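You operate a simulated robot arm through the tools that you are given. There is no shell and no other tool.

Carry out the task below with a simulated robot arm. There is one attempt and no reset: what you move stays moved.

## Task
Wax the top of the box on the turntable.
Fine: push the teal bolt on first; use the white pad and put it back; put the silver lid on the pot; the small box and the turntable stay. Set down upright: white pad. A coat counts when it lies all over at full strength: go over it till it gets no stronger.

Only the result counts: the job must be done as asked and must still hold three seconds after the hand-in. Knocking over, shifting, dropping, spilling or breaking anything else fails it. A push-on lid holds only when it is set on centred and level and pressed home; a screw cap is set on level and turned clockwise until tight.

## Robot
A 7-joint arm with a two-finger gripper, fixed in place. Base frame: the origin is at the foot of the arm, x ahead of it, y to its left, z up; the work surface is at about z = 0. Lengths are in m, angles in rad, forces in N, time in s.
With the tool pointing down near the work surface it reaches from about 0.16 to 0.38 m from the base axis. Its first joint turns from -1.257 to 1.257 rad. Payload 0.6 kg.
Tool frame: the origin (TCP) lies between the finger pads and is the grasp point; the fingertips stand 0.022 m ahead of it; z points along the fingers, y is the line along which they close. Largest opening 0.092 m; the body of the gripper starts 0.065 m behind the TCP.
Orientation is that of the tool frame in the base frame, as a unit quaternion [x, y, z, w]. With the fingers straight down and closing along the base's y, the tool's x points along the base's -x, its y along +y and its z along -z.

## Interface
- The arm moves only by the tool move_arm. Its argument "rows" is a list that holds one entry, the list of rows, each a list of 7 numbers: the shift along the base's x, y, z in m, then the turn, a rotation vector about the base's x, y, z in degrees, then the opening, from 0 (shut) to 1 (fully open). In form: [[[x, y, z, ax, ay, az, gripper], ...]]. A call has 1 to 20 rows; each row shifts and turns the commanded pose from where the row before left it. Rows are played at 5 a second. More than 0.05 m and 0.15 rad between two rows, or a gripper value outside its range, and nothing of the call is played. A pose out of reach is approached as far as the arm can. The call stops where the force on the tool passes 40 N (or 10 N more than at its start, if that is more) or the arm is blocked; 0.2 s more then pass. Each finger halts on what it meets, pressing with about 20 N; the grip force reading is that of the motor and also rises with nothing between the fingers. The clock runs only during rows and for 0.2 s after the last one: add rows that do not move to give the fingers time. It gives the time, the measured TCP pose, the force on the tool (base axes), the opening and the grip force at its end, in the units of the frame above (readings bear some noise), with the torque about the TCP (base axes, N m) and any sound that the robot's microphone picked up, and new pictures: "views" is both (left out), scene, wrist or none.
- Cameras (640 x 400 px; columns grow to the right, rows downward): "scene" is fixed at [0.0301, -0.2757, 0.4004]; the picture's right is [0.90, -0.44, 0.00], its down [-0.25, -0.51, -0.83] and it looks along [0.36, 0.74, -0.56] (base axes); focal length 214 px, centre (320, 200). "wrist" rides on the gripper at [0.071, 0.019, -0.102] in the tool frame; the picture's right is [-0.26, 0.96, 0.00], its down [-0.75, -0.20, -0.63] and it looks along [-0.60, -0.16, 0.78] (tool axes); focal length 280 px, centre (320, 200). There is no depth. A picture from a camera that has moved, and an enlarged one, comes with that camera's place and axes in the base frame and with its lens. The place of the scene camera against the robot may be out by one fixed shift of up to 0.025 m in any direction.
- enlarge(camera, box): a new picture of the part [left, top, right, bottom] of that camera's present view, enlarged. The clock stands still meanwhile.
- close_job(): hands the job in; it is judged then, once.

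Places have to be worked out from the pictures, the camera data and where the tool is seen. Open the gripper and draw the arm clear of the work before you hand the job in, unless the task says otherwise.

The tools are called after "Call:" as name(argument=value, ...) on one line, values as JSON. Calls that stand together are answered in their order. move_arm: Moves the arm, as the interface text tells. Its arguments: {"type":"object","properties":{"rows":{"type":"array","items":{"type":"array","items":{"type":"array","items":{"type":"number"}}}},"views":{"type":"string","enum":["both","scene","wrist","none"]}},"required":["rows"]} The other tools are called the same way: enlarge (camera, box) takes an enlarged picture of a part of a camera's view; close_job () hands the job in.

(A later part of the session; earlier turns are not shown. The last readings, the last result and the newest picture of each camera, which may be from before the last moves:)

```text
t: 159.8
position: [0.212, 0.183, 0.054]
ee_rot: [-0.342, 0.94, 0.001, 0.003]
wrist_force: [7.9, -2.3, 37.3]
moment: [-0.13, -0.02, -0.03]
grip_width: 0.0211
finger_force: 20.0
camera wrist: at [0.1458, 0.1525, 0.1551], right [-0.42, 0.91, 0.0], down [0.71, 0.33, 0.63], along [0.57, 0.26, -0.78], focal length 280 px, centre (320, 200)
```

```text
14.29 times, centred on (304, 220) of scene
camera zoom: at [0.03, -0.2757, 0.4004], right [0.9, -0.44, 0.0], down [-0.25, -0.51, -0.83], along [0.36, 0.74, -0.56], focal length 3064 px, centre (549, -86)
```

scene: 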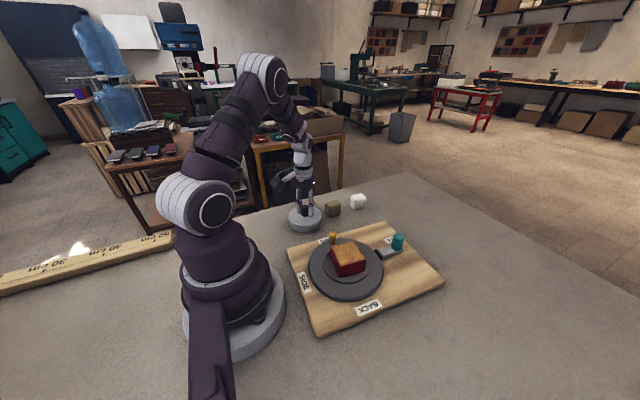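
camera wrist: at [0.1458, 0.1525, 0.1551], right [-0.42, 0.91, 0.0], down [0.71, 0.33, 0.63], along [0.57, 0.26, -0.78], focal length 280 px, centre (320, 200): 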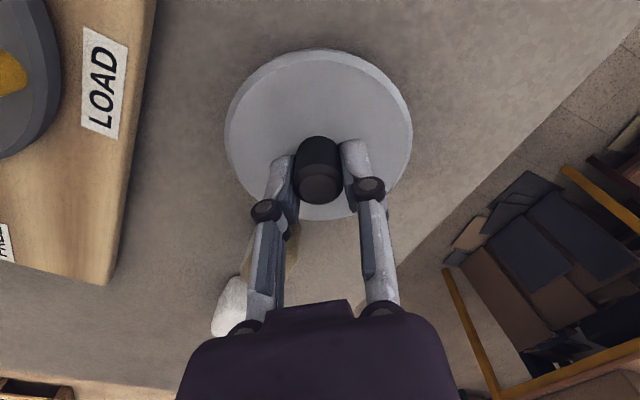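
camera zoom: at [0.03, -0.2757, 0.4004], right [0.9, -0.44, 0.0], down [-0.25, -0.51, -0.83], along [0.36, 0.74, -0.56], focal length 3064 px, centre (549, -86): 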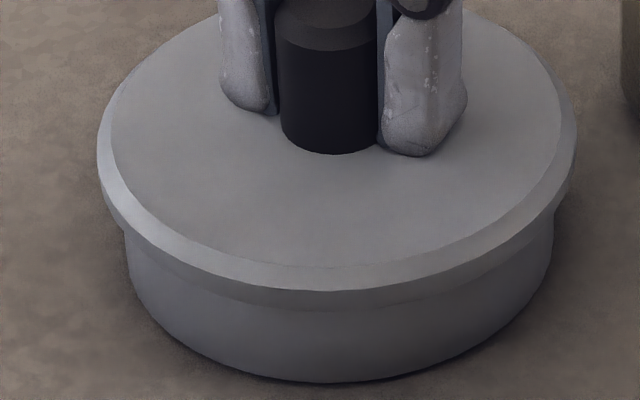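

Pressed at 37 N, evenly loaded, and no further travel: the flange appears seated on the rim. I ease the pressure, open the fingers and rise to inspect.

Call:
move_arm(rows=[[[0, 0, 0.0008, 0, 0, 0, 0], [0, 0, 0.0006, 0, 0, 0, 0], [0, 0, 0, 0, 0, 0, 0.3], [0, 0, 0, 0, 0, 0, 0.5], [0, 0, 0, 0, 0, 0, 0.6], [0, 0, 0, 0, 0, 0, 0.6], [0, 0, 0.02, 0, 0, 0, 0.6], [0, 0, 0.03, 0, 0, 0, 0.6], [0, 0, 0, 0, 0, 0, 0.6]]])

Call:
enlarge(camera="scene", box=[286, 200, 326, 232])

Call:
enlarge(camera="wrist", box=[200, 30, 440, 230])

```text
t: 161.8
position: [0.2131, 0.1829, 0.1042]
ee_rot: [-0.344, 0.939, 0.0, 0.0]
wrist_force: [-0.8, 0.3, 0.6]
moment: [-0.04, -0.02, -0.01]
grip_width: 0.0553
finger_force: 0.1
camera wrist: at [0.1471, 0.1516, 0.2052], right [-0.42, 0.91, 0.0], down [0.71, 0.33, 0.63], along [0.57, 0.26, -0.78], focal length 280 px, centre (320, 200)
```

scene: 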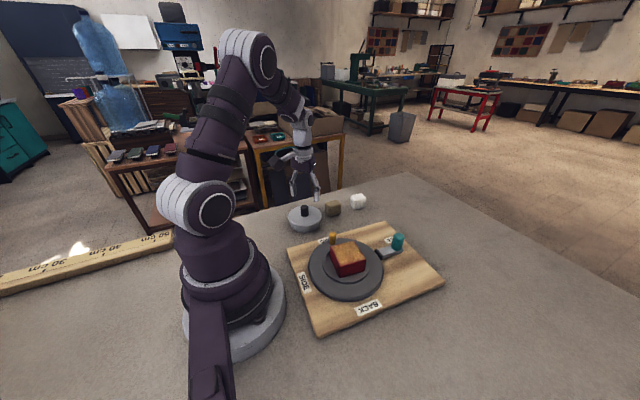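
wrist: 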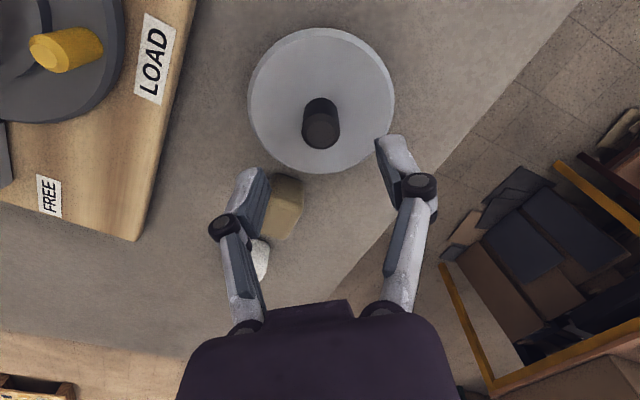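

```text
12.50 times, centred on (306, 216) of scene
camera zoom: at [0.0301, -0.2757, 0.4004], right [0.9, -0.44, 0.0], down [-0.25, -0.51, -0.83], along [0.36, 0.74, -0.56], focal length 2681 px, centre (495, 0)
```

zoom: 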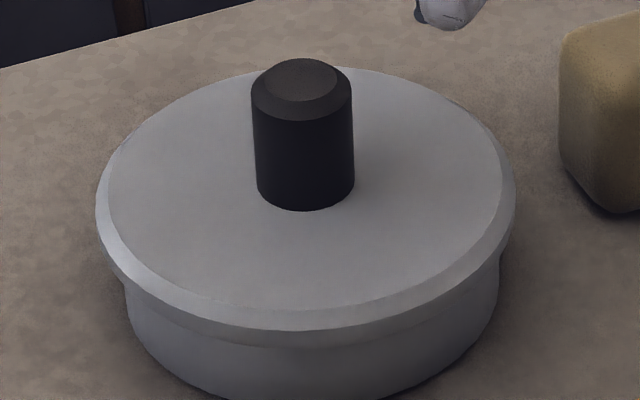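

```text
2.00 times, centred on (320, 130) of wrist
camera zoom: at [0.1471, 0.1516, 0.2052], right [-0.42, 0.91, 0.0], down [0.71, 0.33, 0.63], along [0.57, 0.26, -0.78], focal length 561 px, centre (320, 340)
```

zoom: 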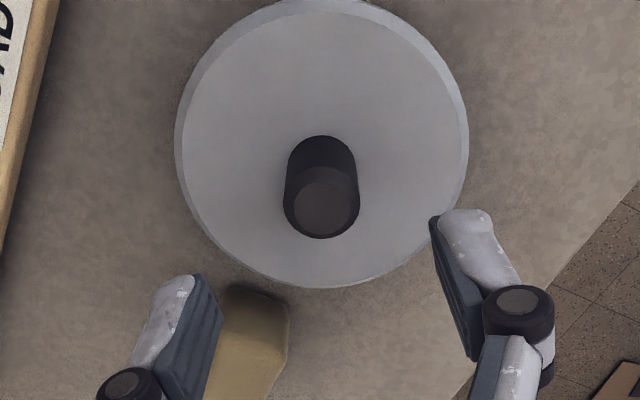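

The lid sits level on the pot with its flange flush on the rim. To be sure it is home after letting go, I close the fingers, centre them over the knob and push straight down on it once more.

Call:
move_arm(rows=[[[-0.002, -0.001, 0, 0, 0, 0, 0.3], [0, 0, 0, 0, 0, 0, 0.1], [0, 0, 0, 0, 0, 0, 0], [0, 0, -0.01, 0, 0, 0, 0], [0, 0, -0.01, 0, 0, 0, 0], [0, 0, -0.004, 0, 0, 0, 0], [0, 0, 0, 0, 0, 0, 0]]])

Call:
enlarge(camera="scene", box=[280, 190, 330, 232])

```text
t: 163.3
position: [0.2098, 0.1824, 0.0814]
ee_rot: [-0.342, 0.94, -0.001, -0.001]
wrist_force: [-3.5, -2.7, 15.0]
moment: [-0.07, 0.08, -0.01]
grip_width: 0.0061
finger_force: 20.5
stopped in row 7: the force on the tool passed its limit at 44 N (the readings are from after the stop); the commanded pose is now the measured one
camera wrist: at [0.1442, 0.1514, 0.183], right [-0.42, 0.91, 0.0], down [0.71, 0.33, 0.63], along [0.57, 0.26, -0.78], focal length 280 px, centre (320, 200)
```

scene: 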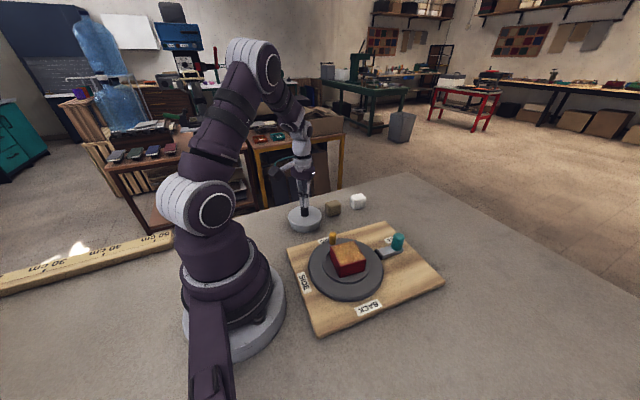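
wrist: 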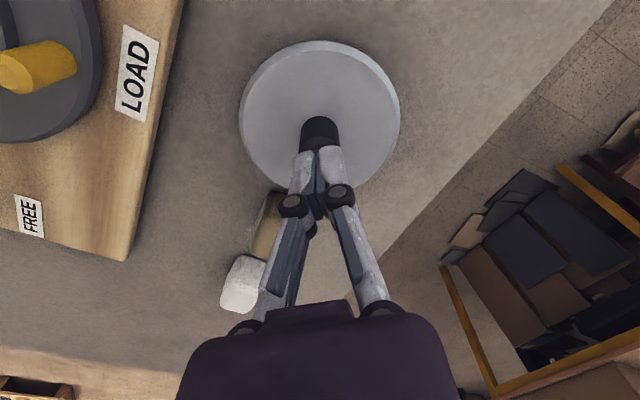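

```text
9.52 times, centred on (305, 211) of scene
camera zoom: at [0.0301, -0.2757, 0.4004], right [0.9, -0.44, 0.0], down [-0.25, -0.51, -0.83], along [0.36, 0.74, -0.56], focal length 2043 px, centre (463, 95)
```

zoom: 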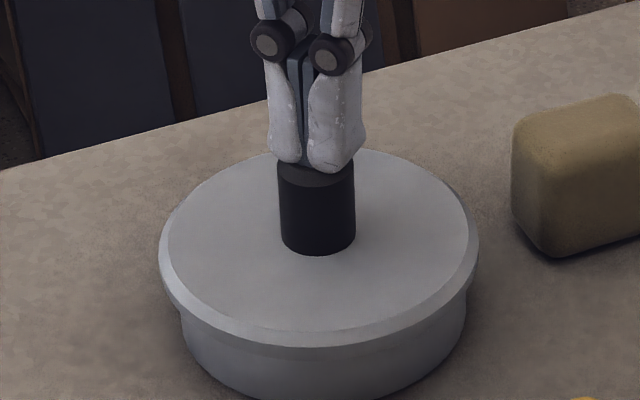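

Pushed to 44 N with the load centred; the lid is firmly down. I raise, open the gripper and inspect the lid's seating.

Call:
move_arm(rows=[[[0, 0, 0.01, 0, 0, 0, 0], [0, 0, 0.03, 0, 0, 0, 0], [-0.01, -0.01, 0.03, 0, 0, 0, 0.3], [-0.03, -0.02, 0.02, 0, 0, 0, 0.5], [-0.02, -0.02, 0, 0, 0, 0, 0.6], [0, 0, 0, 0, 0, 0, 0.6]]])

Call:
enlarge(camera="scene", box=[286, 200, 324, 234])

Call:
enlarge(camera="wrist", box=[220, 40, 420, 210])

```text
t: 164.7
position: [0.1532, 0.1314, 0.1714]
ee_rot: [-0.342, 0.94, -0.001, 0.001]
wrist_force: [0.0, -0.3, -0.1]
moment: [-0.04, 0.01, 0.0]
grip_width: 0.055
finger_force: 0.0
camera wrist: at [0.0866, 0.1007, 0.2721], right [-0.42, 0.91, 0.0], down [0.71, 0.33, 0.63], along [0.57, 0.26, -0.78], focal length 280 px, centre (320, 200)
```

scene: 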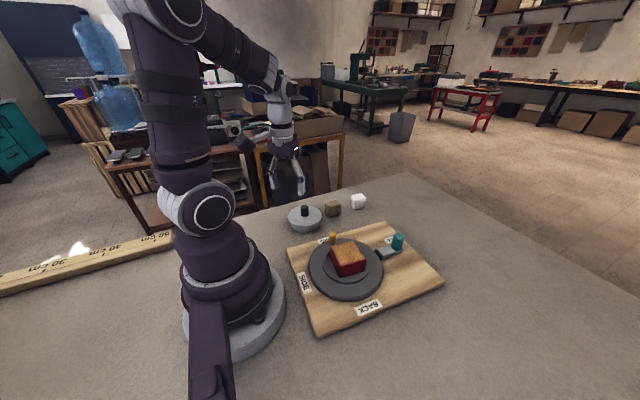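
wrist: 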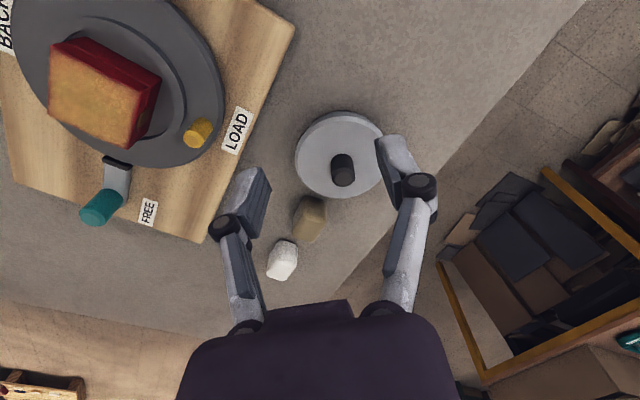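

```text
11.76 times, centred on (305, 217) of scene
camera zoom: at [0.0301, -0.2757, 0.4004], right [0.9, -0.44, 0.0], down [-0.25, -0.51, -0.83], along [0.36, 0.74, -0.56], focal length 2523 px, centre (496, 0)
```

zoom: 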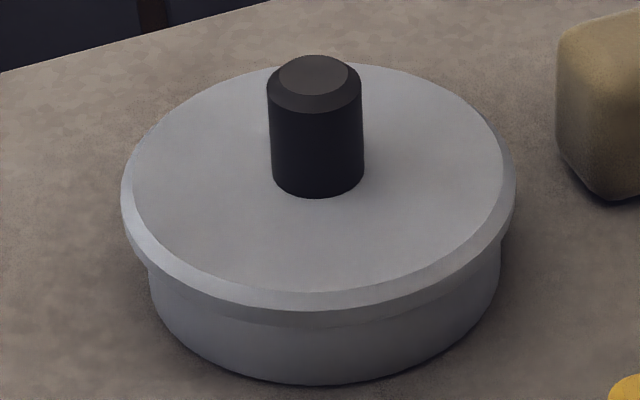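

```text
2.35 times, centred on (320, 125) of wrist
camera zoom: at [0.0866, 0.1007, 0.2721], right [-0.42, 0.91, 0.0], down [0.71, 0.33, 0.63], along [0.57, 0.26, -0.78], focal length 660 px, centre (320, 376)
```

zoom: 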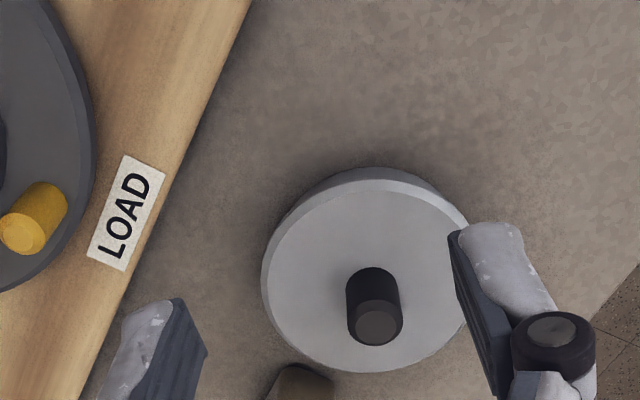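

I take a closer, unobstructed wrist view of the lid to judge its centring (gripper fully open).

Call:
move_arm(rows=[[[0.01, 0.008, -0.01, 0, 0, 0, 1], [0.005, 0.006, -0.015, 0, 0, 0, 1], [0, 0, 0, 0, 0, 0, 1], [0, 0, 0, 0, 0, 0, 1]]], views="wrist")

Call:
enlarge(camera="wrist", box=[255, 80, 405, 210])

```text
t: 165.7
position: [0.1675, 0.1456, 0.1458]
ee_rot: [-0.342, 0.94, 0.0, 0.0]
wrist_force: [-0.6, -0.2, 0.2]
moment: [0.01, 0.03, 0.0]
grip_width: 0.0918
finger_force: 0.1
camera wrist: at [0.1011, 0.1151, 0.2467], right [-0.42, 0.91, 0.0], down [0.71, 0.33, 0.63], along [0.57, 0.26, -0.78], focal length 280 px, centre (320, 200)
```

wrist: 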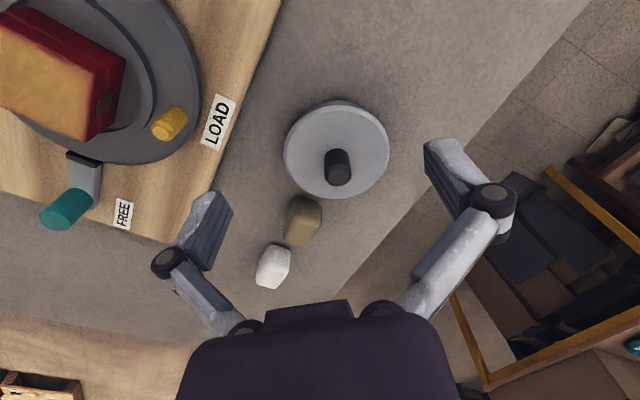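

```text
3.08 times, centred on (330, 145) of wrist
camera zoom: at [0.1011, 0.1151, 0.2467], right [-0.42, 0.91, 0.0], down [0.71, 0.33, 0.63], along [0.57, 0.26, -0.78], focal length 863 px, centre (289, 369)
```

zoom: 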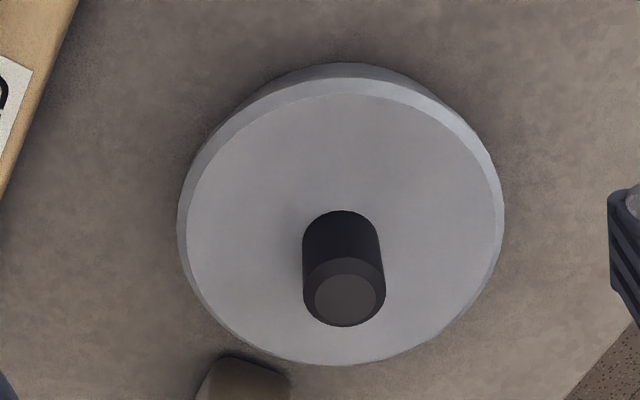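

Both views suggest the lid is seated flush and off-centre by no more than about 1.5 mm. I'll do a gentle hold test: go back over the knob, grip it, and pull up lightly to see whether the lid really holds.

Call:
move_arm(rows=[[[0.0139, 0.0118, 0, 0, 0, 0, 0.7], [0.0139, 0.0118, -0.015, 0, 0, 0, 0.7], [0.0139, 0.0119, -0.03, 0, 0, 0, 0.7], [0, 0, 0, 0, 0, 0, 0.7]]], views="wrist")

Call:
enlarge(camera="wrist", box=[210, 50, 430, 210])

```text
t: 166.7
position: [0.2093, 0.1836, 0.1021]
ee_rot: [-0.342, 0.94, 0.0, 0.001]
wrist_force: [0.0, 0.3, -0.1]
moment: [-0.02, -0.02, 0.01]
grip_width: 0.0642
finger_force: 0.0
camera wrist: at [0.1434, 0.1525, 0.2032], right [-0.42, 0.91, 0.0], down [0.71, 0.33, 0.63], along [0.57, 0.26, -0.78], focal length 280 px, centre (320, 200)
```

wrist: 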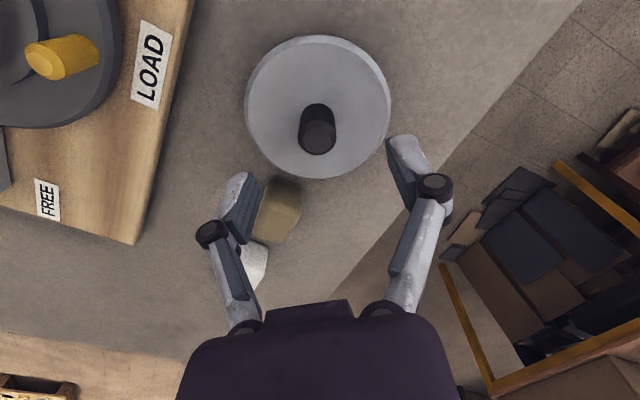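

```text
2.50 times, centred on (320, 130) of wrist
camera zoom: at [0.1434, 0.1525, 0.2032], right [-0.42, 0.91, 0.0], down [0.71, 0.33, 0.63], along [0.57, 0.26, -0.78], focal length 701 px, centre (320, 375)
```

zoom: 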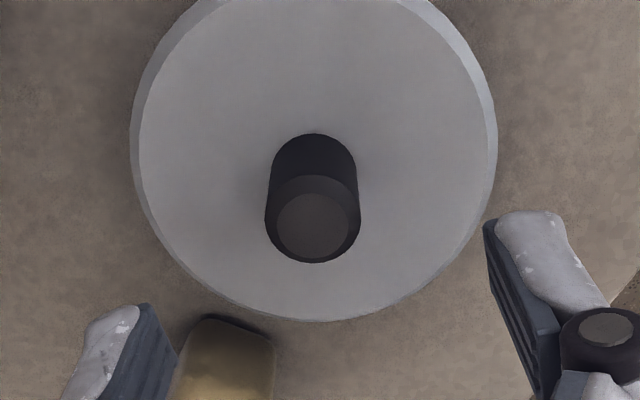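

Knob offset is about (-0.3,-1.9) mm. I correct, lower around the knob and close gently.

Call:
move_arm(rows=[[[-0.0003, -0.0019, 0, 0, 0, 0, 0.7], [0, 0, -0.02, 0, 0, 0, 0.7], [0, 0, -0.02, 0, 0, 0, 0.7], [0, 0, 0, 0, 0, 0, 0.4], [0, 0, 0, 0, 0, 0, 0.2], [0, 0, 0, 0, 0, 0, 0.1], [0, 0, 0, 0, 0, 0, 0], [0, 0, 0, 0, 0, 0, 0], [0, 0, 0, 0, 0, 0, 0]]])

Call:
enlarge(camera="scene", box=[286, 200, 324, 234])

```text
t: 168.7
position: [0.208, 0.1808, 0.0624]
ee_rot: [-0.342, 0.94, -0.001, 0.0]
wrist_force: [-0.1, 1.1, 0.7]
moment: [0.01, 0.0, -0.04]
grip_width: 0.0209
finger_force: 20.1
camera wrist: at [0.142, 0.1485, 0.1636], right [-0.42, 0.91, 0.0], down [0.71, 0.33, 0.63], along [0.57, 0.26, -0.78], focal length 280 px, centre (320, 200)
```

scene: 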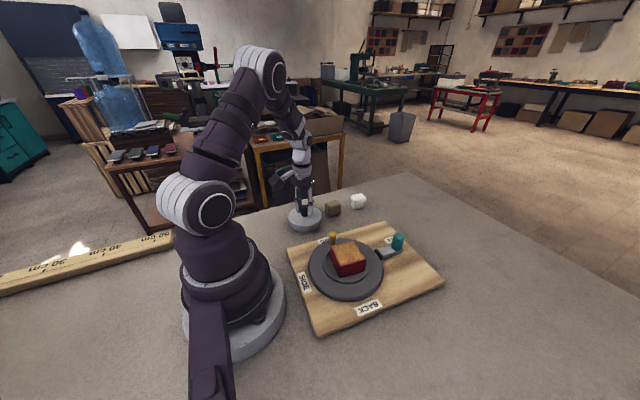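
wrist: 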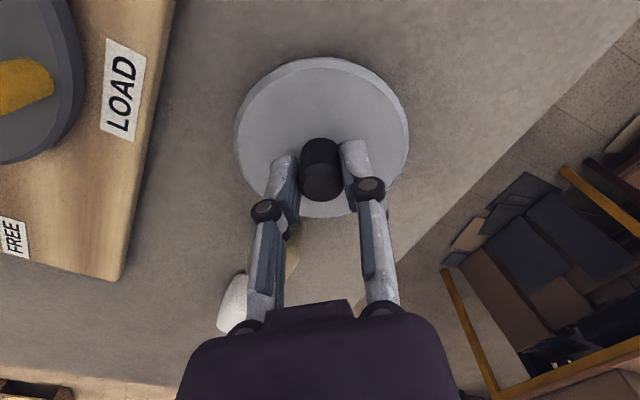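

```text
11.76 times, centred on (305, 217) of scene
camera zoom: at [0.0301, -0.2757, 0.4004], right [0.9, -0.44, 0.0], down [-0.25, -0.51, -0.83], along [0.36, 0.74, -0.56], focal length 2523 px, centre (496, 0)
```

zoom: 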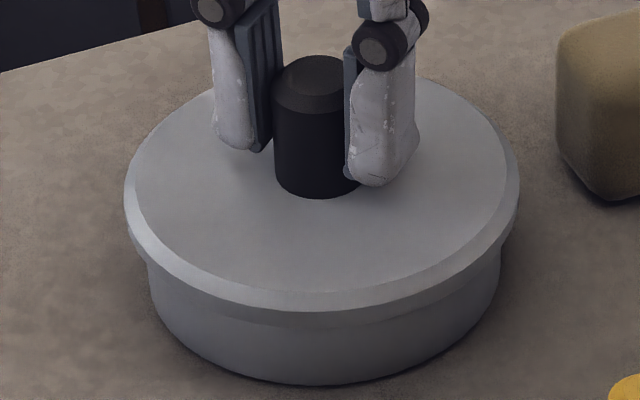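

Gripped. Now a gentle pull: I raise 1.5 mm and read the force.

Call:
move_arm(rows=[[[0, 0, 0.0008, 0, 0, 0, 0], [0, 0, 0.0007, 0, 0, 0, 0], [0, 0, 0, 0, 0, 0, 0]]], views="scene")

Call:
enlarge(camera="scene", box=[286, 200, 324, 234])

```text
t: 169.5
position: [0.2073, 0.1788, 0.0638]
ee_rot: [-0.341, 0.94, -0.001, 0.0]
wrist_force: [0.4, 0.7, -0.1]
moment: [-0.03, -0.05, 0.02]
grip_width: 0.0209
finger_force: 19.5
```

scene: 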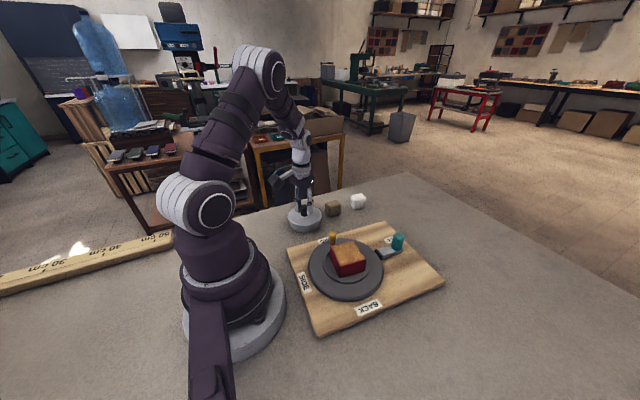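

```text
11.76 times, centred on (305, 217) of scene
camera zoom: at [0.0301, -0.2757, 0.4004], right [0.9, -0.44, 0.0], down [-0.25, -0.51, -0.83], along [0.36, 0.74, -0.56], focal length 2523 px, centre (496, 0)
```

zoom: 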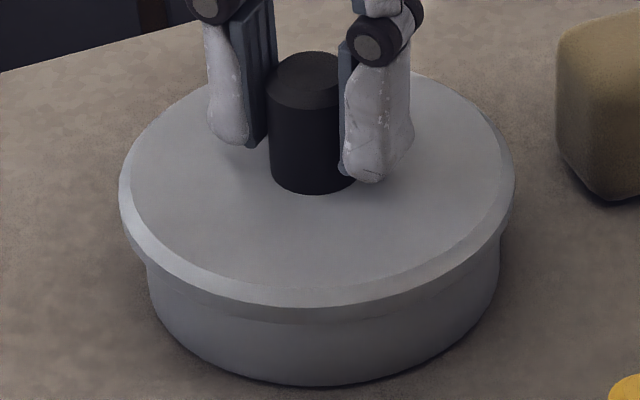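

The lid lifts freely, so it hasn't latched; it needs better centring before pressing. I raise it to a hover about 15 mm over the rim and measure both views carefully.

Call:
move_arm(rows=[[[0, 0, 0.002, 0, 0, 0, 0], [0, 0, 0.008, 0, 0, 0, 0], [0, 0, 0.01, 0, 0, 0, 0], [0, 0, 0, 0, 0, 0, 0], [0, 0, 0, 0, 0, 0, 0]]])

Call:
enlarge(camera="scene", box=[284, 194, 324, 234])

Call:
enlarge(camera="wrist", box=[220, 40, 420, 140])

```text
t: 170.7
position: [0.2088, 0.1808, 0.0842]
ee_rot: [-0.342, 0.94, 0.0, 0.0]
wrist_force: [0.0, -0.4, -0.5]
moment: [-0.01, 0.0, 0.03]
grip_width: 0.021
finger_force: 20.1
camera wrist: at [0.1421, 0.1492, 0.1839], right [-0.42, 0.91, 0.0], down [0.71, 0.33, 0.63], along [0.57, 0.26, -0.78], focal length 280 px, centre (320, 200)
```

scene: 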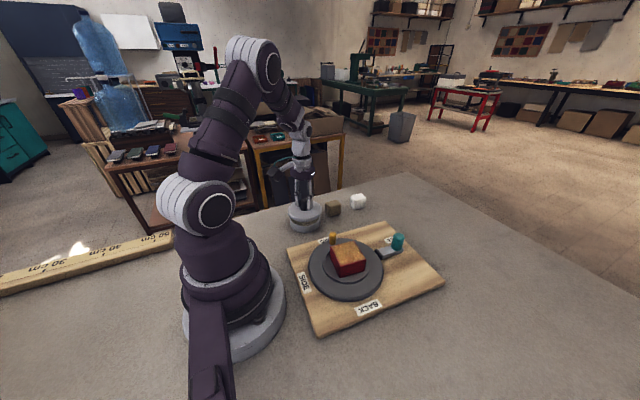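
wrist: 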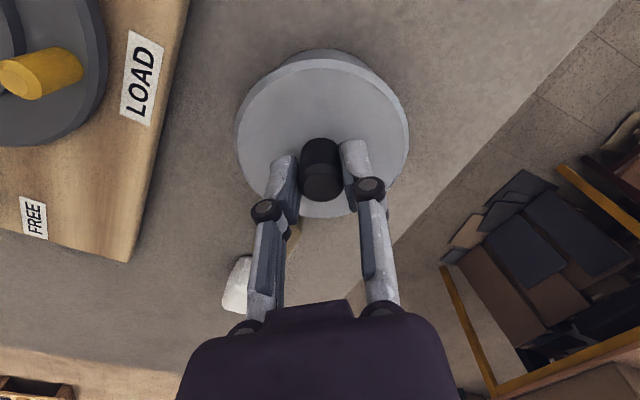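

```text
10.00 times, centred on (304, 214) of scene
camera zoom: at [0.0301, -0.2757, 0.4004], right [0.9, -0.44, 0.0], down [-0.25, -0.51, -0.83], along [0.36, 0.74, -0.56], focal length 2145 px, centre (480, 60)
```

zoom: 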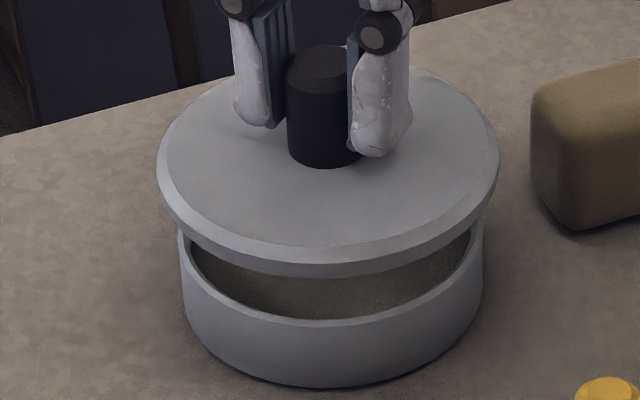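

```text
3.20 times, centred on (320, 90) of wrist
camera zoom: at [0.1421, 0.1492, 0.1839], right [-0.42, 0.91, 0.0], down [0.71, 0.33, 0.63], along [0.57, 0.26, -0.78], focal length 897 px, centre (320, 552)
```

zoom: 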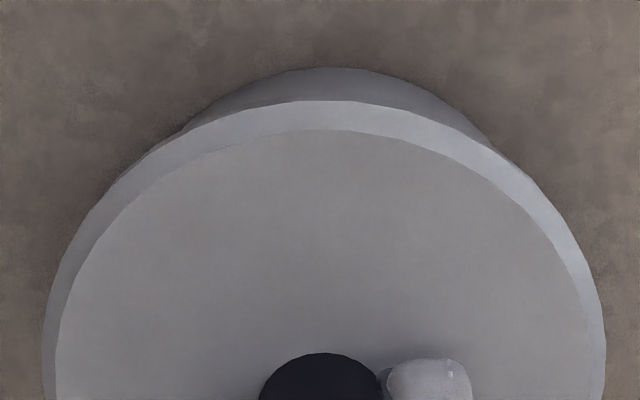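

The hover view shows the lid aligned to within ~0.3 mm along the camera's right axis and ~0.5–1 mm in depth. I lower to ~3 mm above the rim and measure again.

Call:
move_arm(rows=[[[-0.0003, -0.0004, -0.007, 0, 0, 0, 0], [0, 0, -0.006, 0, 0, 0, 0], [0, 0, 0, 0, 0, 0, 0], [0, 0, 0, 0, 0, 0, 0]]])

Call:
enlarge(camera="scene", box=[284, 198, 324, 234])

Call:
enlarge(camera="wrist", box=[220, 40, 420, 140])

```text
t: 171.7
position: [0.2069, 0.1806, 0.0689]
ee_rot: [-0.343, 0.939, 0.0, 0.0]
wrist_force: [-0.7, -0.4, -1.8]
moment: [0.0, 0.01, -0.01]
grip_width: 0.0211
finger_force: 20.1
camera wrist: at [0.1405, 0.1489, 0.1697], right [-0.42, 0.91, 0.0], down [0.71, 0.33, 0.63], along [0.57, 0.26, -0.78], focal length 280 px, centre (320, 200)
```

scene: 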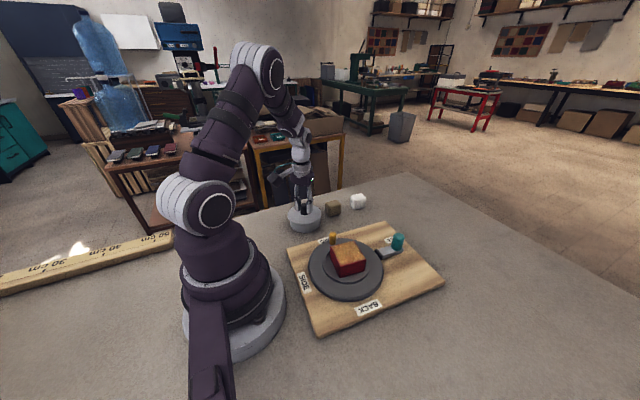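
wrist: 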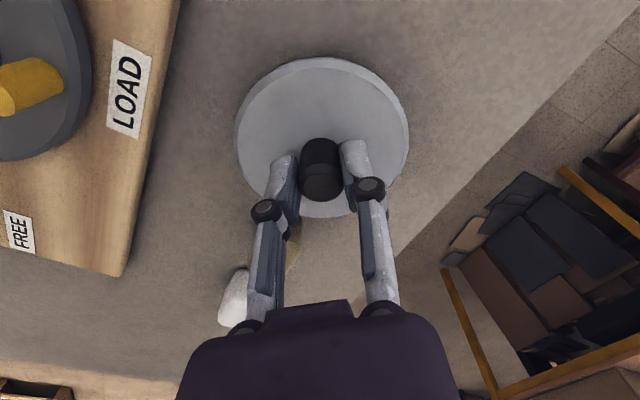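

```text
11.11 times, centred on (304, 216) of scene
camera zoom: at [0.0301, -0.2757, 0.4004], right [0.9, -0.44, 0.0], down [-0.25, -0.51, -0.83], along [0.36, 0.74, -0.56], focal length 2383 px, centre (498, 22)
```

zoom: 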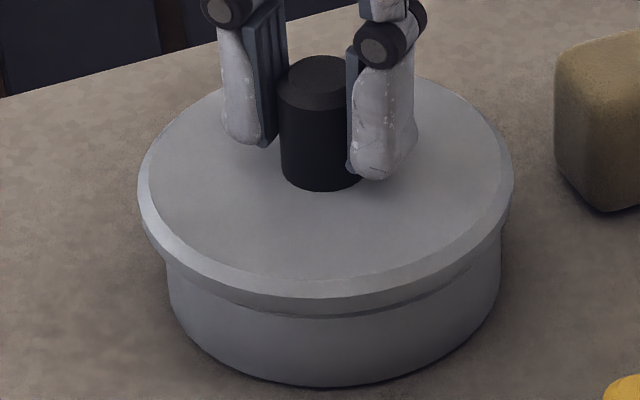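

```text
3.20 times, centred on (320, 90) of wrist
camera zoom: at [0.1405, 0.1489, 0.1697], right [-0.42, 0.91, 0.0], down [0.71, 0.33, 0.63], along [0.57, 0.26, -0.78], focal length 897 px, centre (320, 552)
```

zoom: 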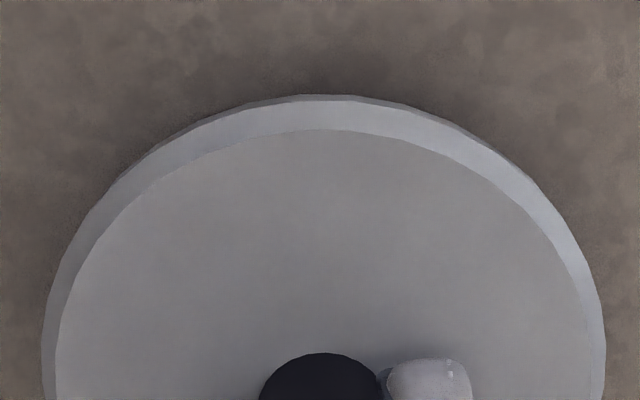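

Descending drifts the lid ~1.4 mm left. I correct (+1.5,-0.2) mm and lower 2 mm more, then re-measure.

Call:
move_arm(rows=[[[0.0015, -0.0002, 0, 0, 0, 0, 0], [0, 0, -0.002, 0, 0, 0, 0], [0, 0, 0, 0, 0, 0, 0], [0, 0, 0, 0, 0, 0, 0]]])

Call:
enlarge(camera="scene", box=[284, 198, 324, 234])

Call:
enlarge(camera="wrist", box=[220, 40, 420, 140])

```text
t: 172.7
position: [0.2086, 0.1768, 0.067]
ee_rot: [-0.343, 0.939, -0.001, 0.0]
wrist_force: [0.2, 1.5, -1.4]
moment: [-0.01, 0.0, -0.03]
grip_width: 0.0207
finger_force: 20.2
camera wrist: at [0.1422, 0.1479, 0.1683], right [-0.42, 0.91, 0.0], down [0.71, 0.33, 0.63], along [0.57, 0.26, -0.78], focal length 280 px, centre (320, 200)
```

scene: 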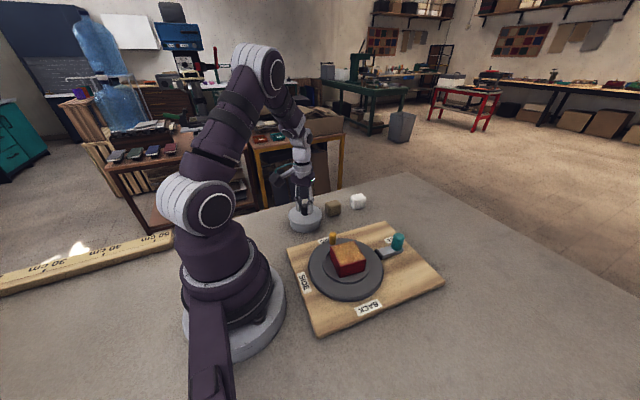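
wrist: 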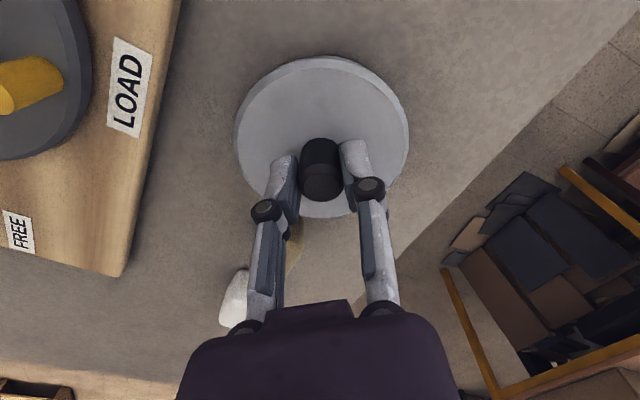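

```text
11.11 times, centred on (304, 216) of scene
camera zoom: at [0.0301, -0.2757, 0.4004], right [0.9, -0.44, 0.0], down [-0.25, -0.51, -0.83], along [0.36, 0.74, -0.56], focal length 2383 px, centre (498, 22)
```

zoom: 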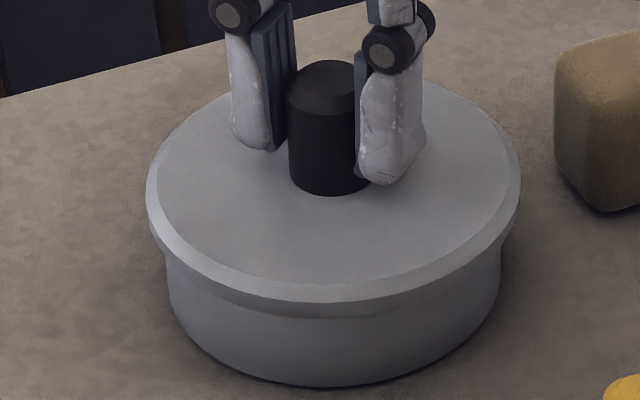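

```text
3.20 times, centred on (320, 90) of wrist
camera zoom: at [0.1422, 0.1479, 0.1683], right [-0.42, 0.91, 0.0], down [0.71, 0.33, 0.63], along [0.57, 0.26, -0.78], focal length 897 px, centre (320, 552)
```

zoom: 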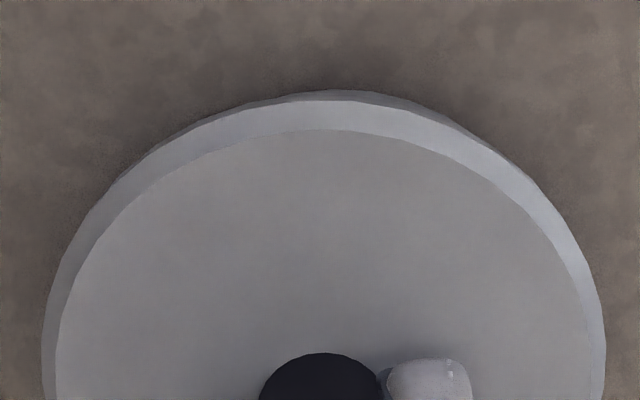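

Alignment is now within about 0.5 mm in both directions. I lower 2 mm and check force and picture.

Call:
move_arm(rows=[[[0, 0, -0.001, 0, 0, 0, 0], [0, 0, -0.001, 0, 0, 0, 0], [0, 0, 0, 0, 0, 0, 0], [0, 0, 0, 0, 0, 0, 0]]], views="scene")

Call:
enlarge(camera="scene", box=[284, 198, 324, 234])

Call:
enlarge(camera="wrist", box=[220, 40, 420, 140])

```text
t: 173.7
position: [0.2076, 0.1781, 0.0659]
ee_rot: [-0.343, 0.939, 0.001, 0.001]
wrist_force: [1.3, 1.6, 1.7]
moment: [0.0, -0.11, 0.04]
grip_width: 0.0212
finger_force: 20.0
```

scene: 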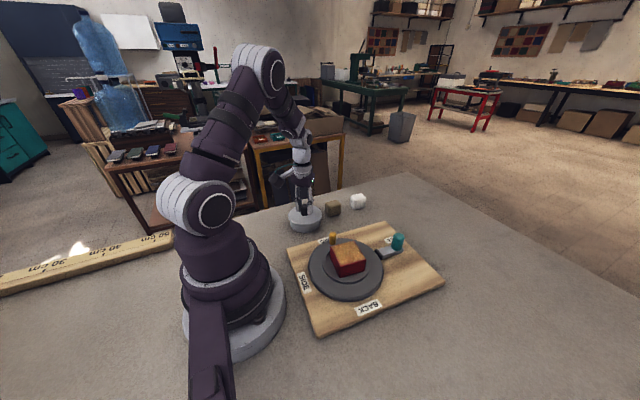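

```text
11.11 times, centred on (304, 216) of scene
camera zoom: at [0.0301, -0.2757, 0.4004], right [0.9, -0.44, 0.0], down [-0.25, -0.51, -0.83], along [0.36, 0.74, -0.56], focal length 2383 px, centre (498, 22)
```

zoom: 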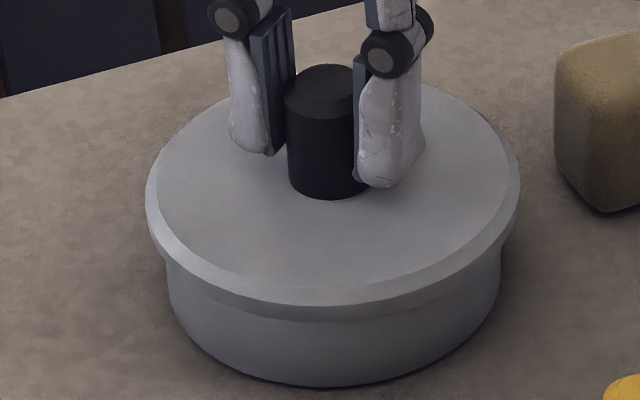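

```text
3.20 times, centred on (320, 90) of wrist
camera zoom: at [0.1418, 0.1481, 0.167], right [-0.42, 0.91, 0.0], down [0.71, 0.33, 0.63], along [0.57, 0.26, -0.78], focal length 897 px, centre (320, 552)
```

zoom: 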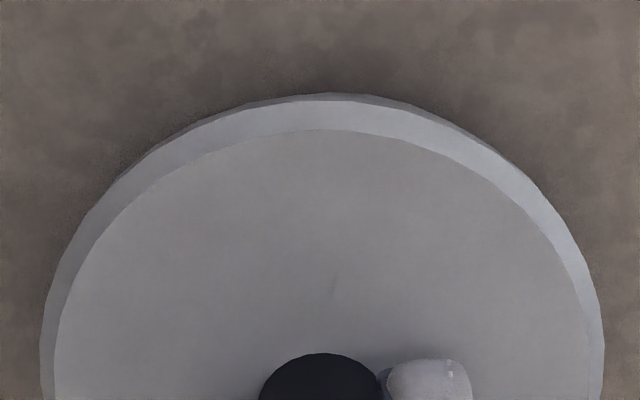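

Call:
move_arm(rows=[[[0, 0, -0.0008, 0, 0, 0, 0], [0, 0, 0, 0, 0, 0, 0]]], views="none")

```text
t: 174.3
position: [0.2066, 0.1788, 0.0648]
ee_rot: [-0.342, 0.94, -0.001, 0.0]
wrist_force: [0.6, -1.1, 1.2]
moment: [-0.1, -0.05, 0.0]
grip_width: 0.0212
finger_force: 19.5
```

Call:
move_arm(rows=[[[0, 0, -0.0008, 0, 0, 0, 0], [0, 0, 0, 0, 0, 0, 0]]], views="none")

```text
t: 174.9
position: [0.2073, 0.1788, 0.0639]
ee_rot: [-0.343, 0.939, 0.001, 0.0]
wrist_force: [1.0, 4.0, 8.8]
moment: [-0.2, -0.15, 0.03]
grip_width: 0.0211
finger_force: 20.1
```

Contact on the -y side with the pot pushing the lid toward +y; I shift +0.8 mm in y and continue.

Call:
move_arm(rows=[[[-0.0001, 0.0008, 0, 0, 0, 0, 0], [0, 0, 0, 0, 0, 0, 0]]], views="none")

```text
t: 175.5
position: [0.2069, 0.1796, 0.0649]
ee_rot: [-0.342, 0.94, 0.0, 0.001]
wrist_force: [-0.5, -0.4, 0.5]
moment: [-0.04, -0.03, 0.0]
grip_width: 0.0211
finger_force: 19.9
```

The force vanished, so it is clear again. I lower further.

Call:
move_arm(rows=[[[0, 0, -0.0008, 0, 0, 0, 0], [0, 0, 0, 0, 0, 0, 0]]], views="none")

```text
t: 176.1
position: [0.2071, 0.1799, 0.0656]
ee_rot: [-0.342, 0.94, -0.001, 0.0]
wrist_force: [-0.4, -0.1, -0.3]
moment: [-0.01, 0.03, -0.01]
grip_width: 0.021
finger_force: 20.0
```

Call:
move_arm(rows=[[[0, 0, -0.0008, 0, 0, 0, 0], [0, 0, 0, 0, 0, 0, 0]]], views="none")

```text
t: 176.7
position: [0.2058, 0.1795, 0.062]
ee_rot: [-0.342, 0.94, 0.0, 0.001]
wrist_force: [0.9, -0.1, 0.8]
moment: [0.09, 0.02, -0.02]
grip_width: 0.0209
finger_force: 19.4
```

Call:
move_arm(rows=[[[0, 0, -0.0008, 0, 0, 0, 0], [0, 0, 0, 0, 0, 0, 0]]])

Call:
enlarge(camera="scene", box=[284, 198, 324, 234])

Call:
enlarge(camera="wrist", box=[220, 40, 420, 140])

```text
t: 177.3
position: [0.2066, 0.1803, 0.0629]
ee_rot: [-0.342, 0.94, 0.0, -0.001]
wrist_force: [0.7, -0.7, 1.9]
moment: [0.07, 0.02, -0.02]
grip_width: 0.0208
finger_force: 20.0
camera wrist: at [0.1407, 0.1494, 0.1634], right [-0.42, 0.91, 0.0], down [0.71, 0.33, 0.63], along [0.57, 0.26, -0.78], focal length 280 px, centre (320, 200)
```

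scene: 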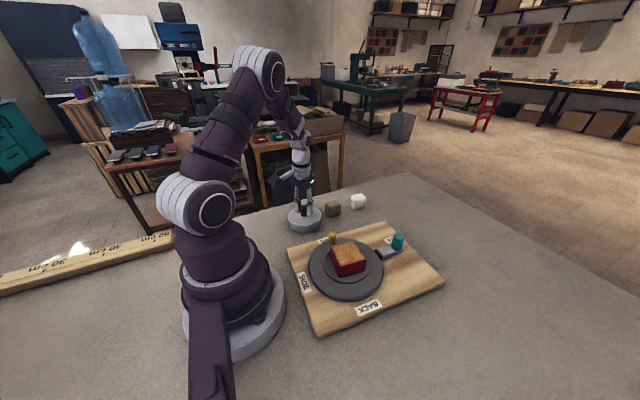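
wrist: 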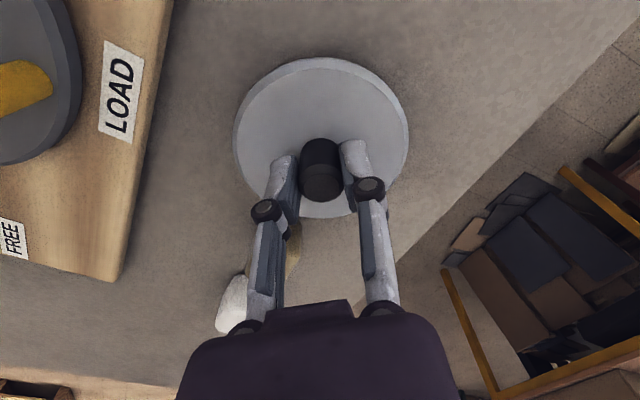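

```text
11.11 times, centred on (304, 216) of scene
camera zoom: at [0.0301, -0.2757, 0.4004], right [0.9, -0.44, 0.0], down [-0.25, -0.51, -0.83], along [0.36, 0.74, -0.56], focal length 2383 px, centre (498, 22)
```

zoom: 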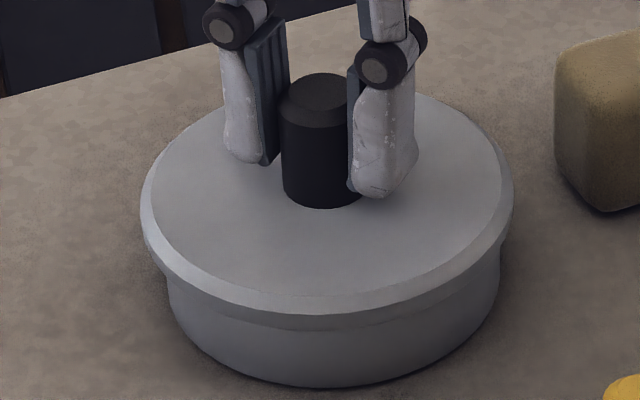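

```text
3.20 times, centred on (320, 90) of wrist
camera zoom: at [0.1407, 0.1494, 0.1634], right [-0.42, 0.91, 0.0], down [0.71, 0.33, 0.63], along [0.57, 0.26, -0.78], focal length 897 px, centre (320, 552)
```

zoom: 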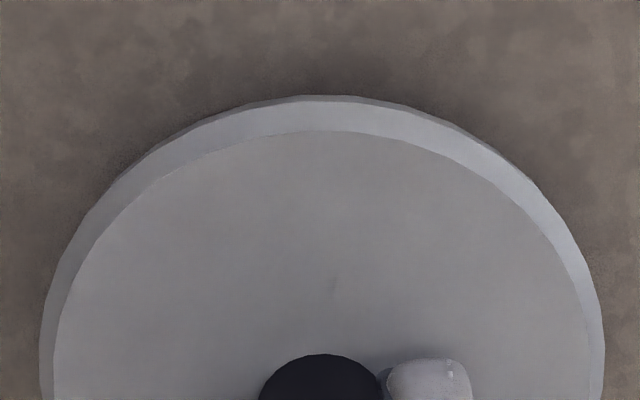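

The lid is in, but ~1.5 mm left again. I shift (+1.3,-0.5) mm at this height and re-measure before pressing.

Call:
move_arm(rows=[[[0.0013, -0.0005, 0, 0, 0, 0, 0], [0, 0, 0, 0, 0, 0, 0], [0, 0, 0, 0, 0, 0, 0]]])

Call:
enlarge(camera="scene", box=[284, 198, 324, 234])

Call:
enlarge(camera="wrist", box=[220, 40, 420, 140])

```text
t: 178.1
position: [0.207, 0.1808, 0.0619]
ee_rot: [-0.342, 0.94, 0.0, 0.0]
wrist_force: [-0.1, 0.6, -1.4]
moment: [0.03, -0.02, -0.01]
grip_width: 0.0214
finger_force: 19.8
camera wrist: at [0.1423, 0.149, 0.1635], right [-0.42, 0.91, 0.0], down [0.71, 0.33, 0.63], along [0.57, 0.26, -0.78], focal length 280 px, centre (320, 200)
```

scene: 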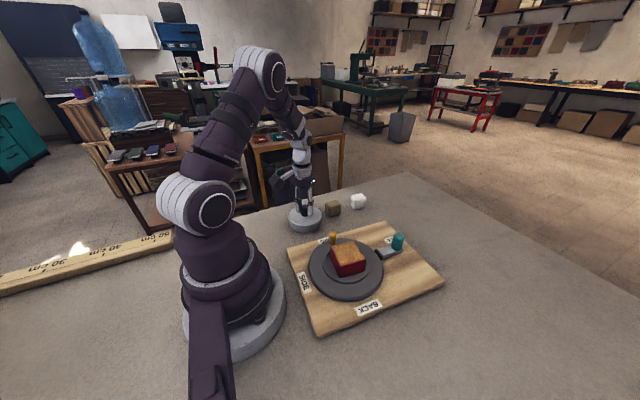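
wrist: 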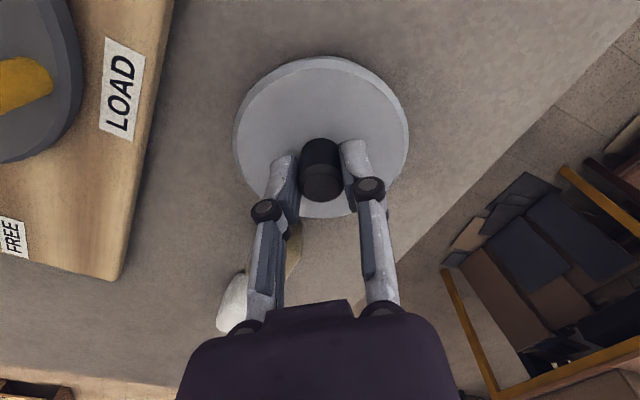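

```text
11.11 times, centred on (304, 216) of scene
camera zoom: at [0.0301, -0.2757, 0.4004], right [0.9, -0.44, 0.0], down [-0.25, -0.51, -0.83], along [0.36, 0.74, -0.56], focal length 2383 px, centre (498, 22)
```

zoom: 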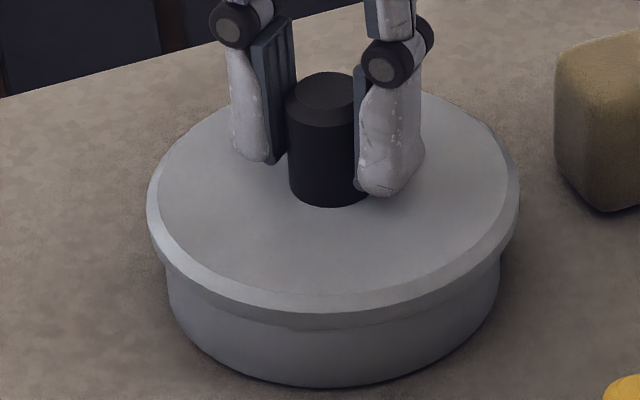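

```text
3.20 times, centred on (320, 90) of wrist
camera zoom: at [0.1423, 0.149, 0.1635], right [-0.42, 0.91, 0.0], down [0.71, 0.33, 0.63], along [0.57, 0.26, -0.78], focal length 897 px, centre (320, 552)
```

zoom: 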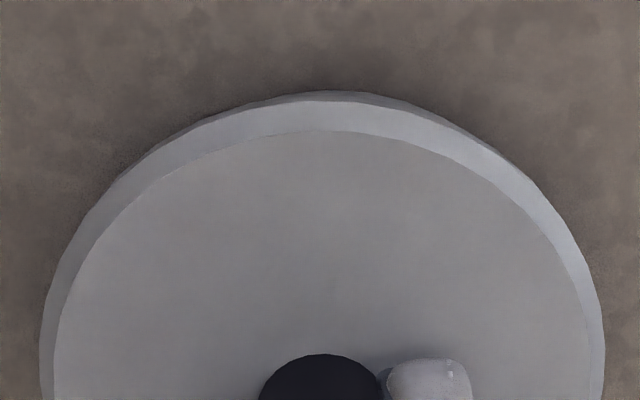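

Right-axis alignment is now within 0.1 mm; depth within about ±1 mm (slightly far). I shift (-0.2,-0.5) mm and press down step by step.

Call:
move_arm(rows=[[[-0.0001, -0.0005, 0, 0, 0, 0, 0], [0, 0, -0.0006, 0, 0, 0, 0], [0, 0, -0.0005, 0, 0, 0, 0], [0, 0, 0, 0, 0, 0, 0]]], views="none")

```text
t: 179.1
position: [0.2086, 0.1788, 0.0616]
ee_rot: [-0.342, 0.94, 0.0, 0.0]
wrist_force: [-1.2, -0.1, 17.1]
moment: [0.01, 0.03, 0.03]
grip_width: 0.0211
finger_force: 20.7
```

Excellent: 17 N with practically no moment or side force. I press on.

Call:
move_arm(rows=[[[0, 0, -0.0004, 0, 0, 0, 0], [0, 0, 0, 0, 0, 0, 0]]], views="none")

```text
t: 179.7
position: [0.2093, 0.1794, 0.0615]
ee_rot: [-0.342, 0.94, 0.001, 0.001]
wrist_force: [2.7, 6.1, 15.2]
moment: [0.2, -0.16, 0.03]
grip_width: 0.0212
finger_force: 20.0
```

Call:
move_arm(rows=[[[0, 0.0003, -0.0005, 0, 0, 0, 0], [0, 0, 0, 0, 0, 0, 0]]], views="none")

```text
t: 180.3
position: [0.2087, 0.1806, 0.0602]
ee_rot: [-0.341, 0.94, -0.001, 0.001]
wrist_force: [4.4, 3.0, 13.3]
moment: [0.22, -0.29, 0.02]
grip_width: 0.021
finger_force: 19.6
```

Force stays ~13 N while descending; I look whether the lid is moving in or the fingers are sliding on the knob.

Call:
enlarge(camera="scene", box=[284, 198, 324, 234])

Call:
enlarge(camera="wrist", box=[220, 40, 420, 210])

```text
11.11 times, centred on (304, 216) of scene
camera zoom: at [0.0301, -0.2757, 0.4004], right [0.9, -0.44, 0.0], down [-0.25, -0.51, -0.83], along [0.36, 0.74, -0.56], focal length 2383 px, centre (498, 22)
```

zoom: 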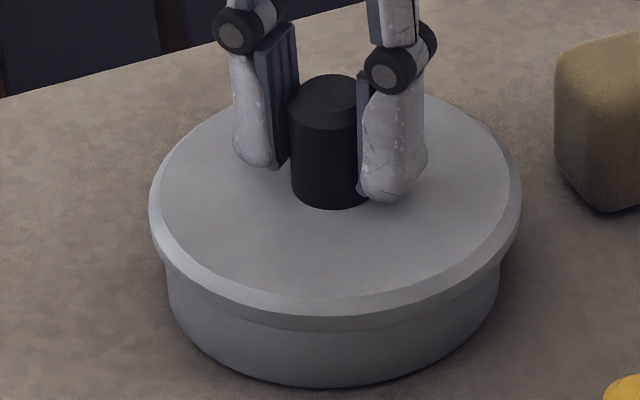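

```text
2.35 times, centred on (320, 125) of wrist
camera zoom: at [0.1427, 0.1487, 0.1618], right [-0.42, 0.91, 0.0], down [0.71, 0.33, 0.63], along [0.57, 0.26, -0.78], focal length 660 px, centre (320, 376)
```

zoom: 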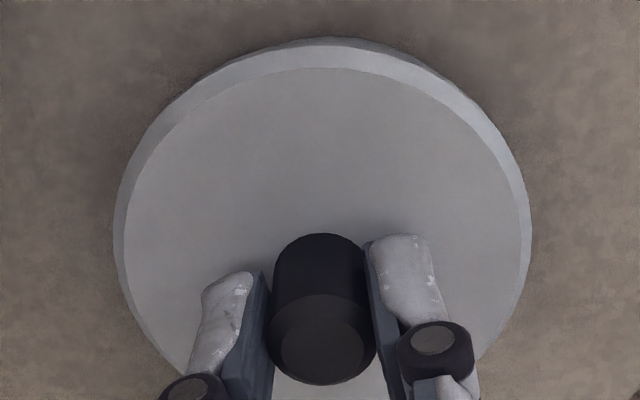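

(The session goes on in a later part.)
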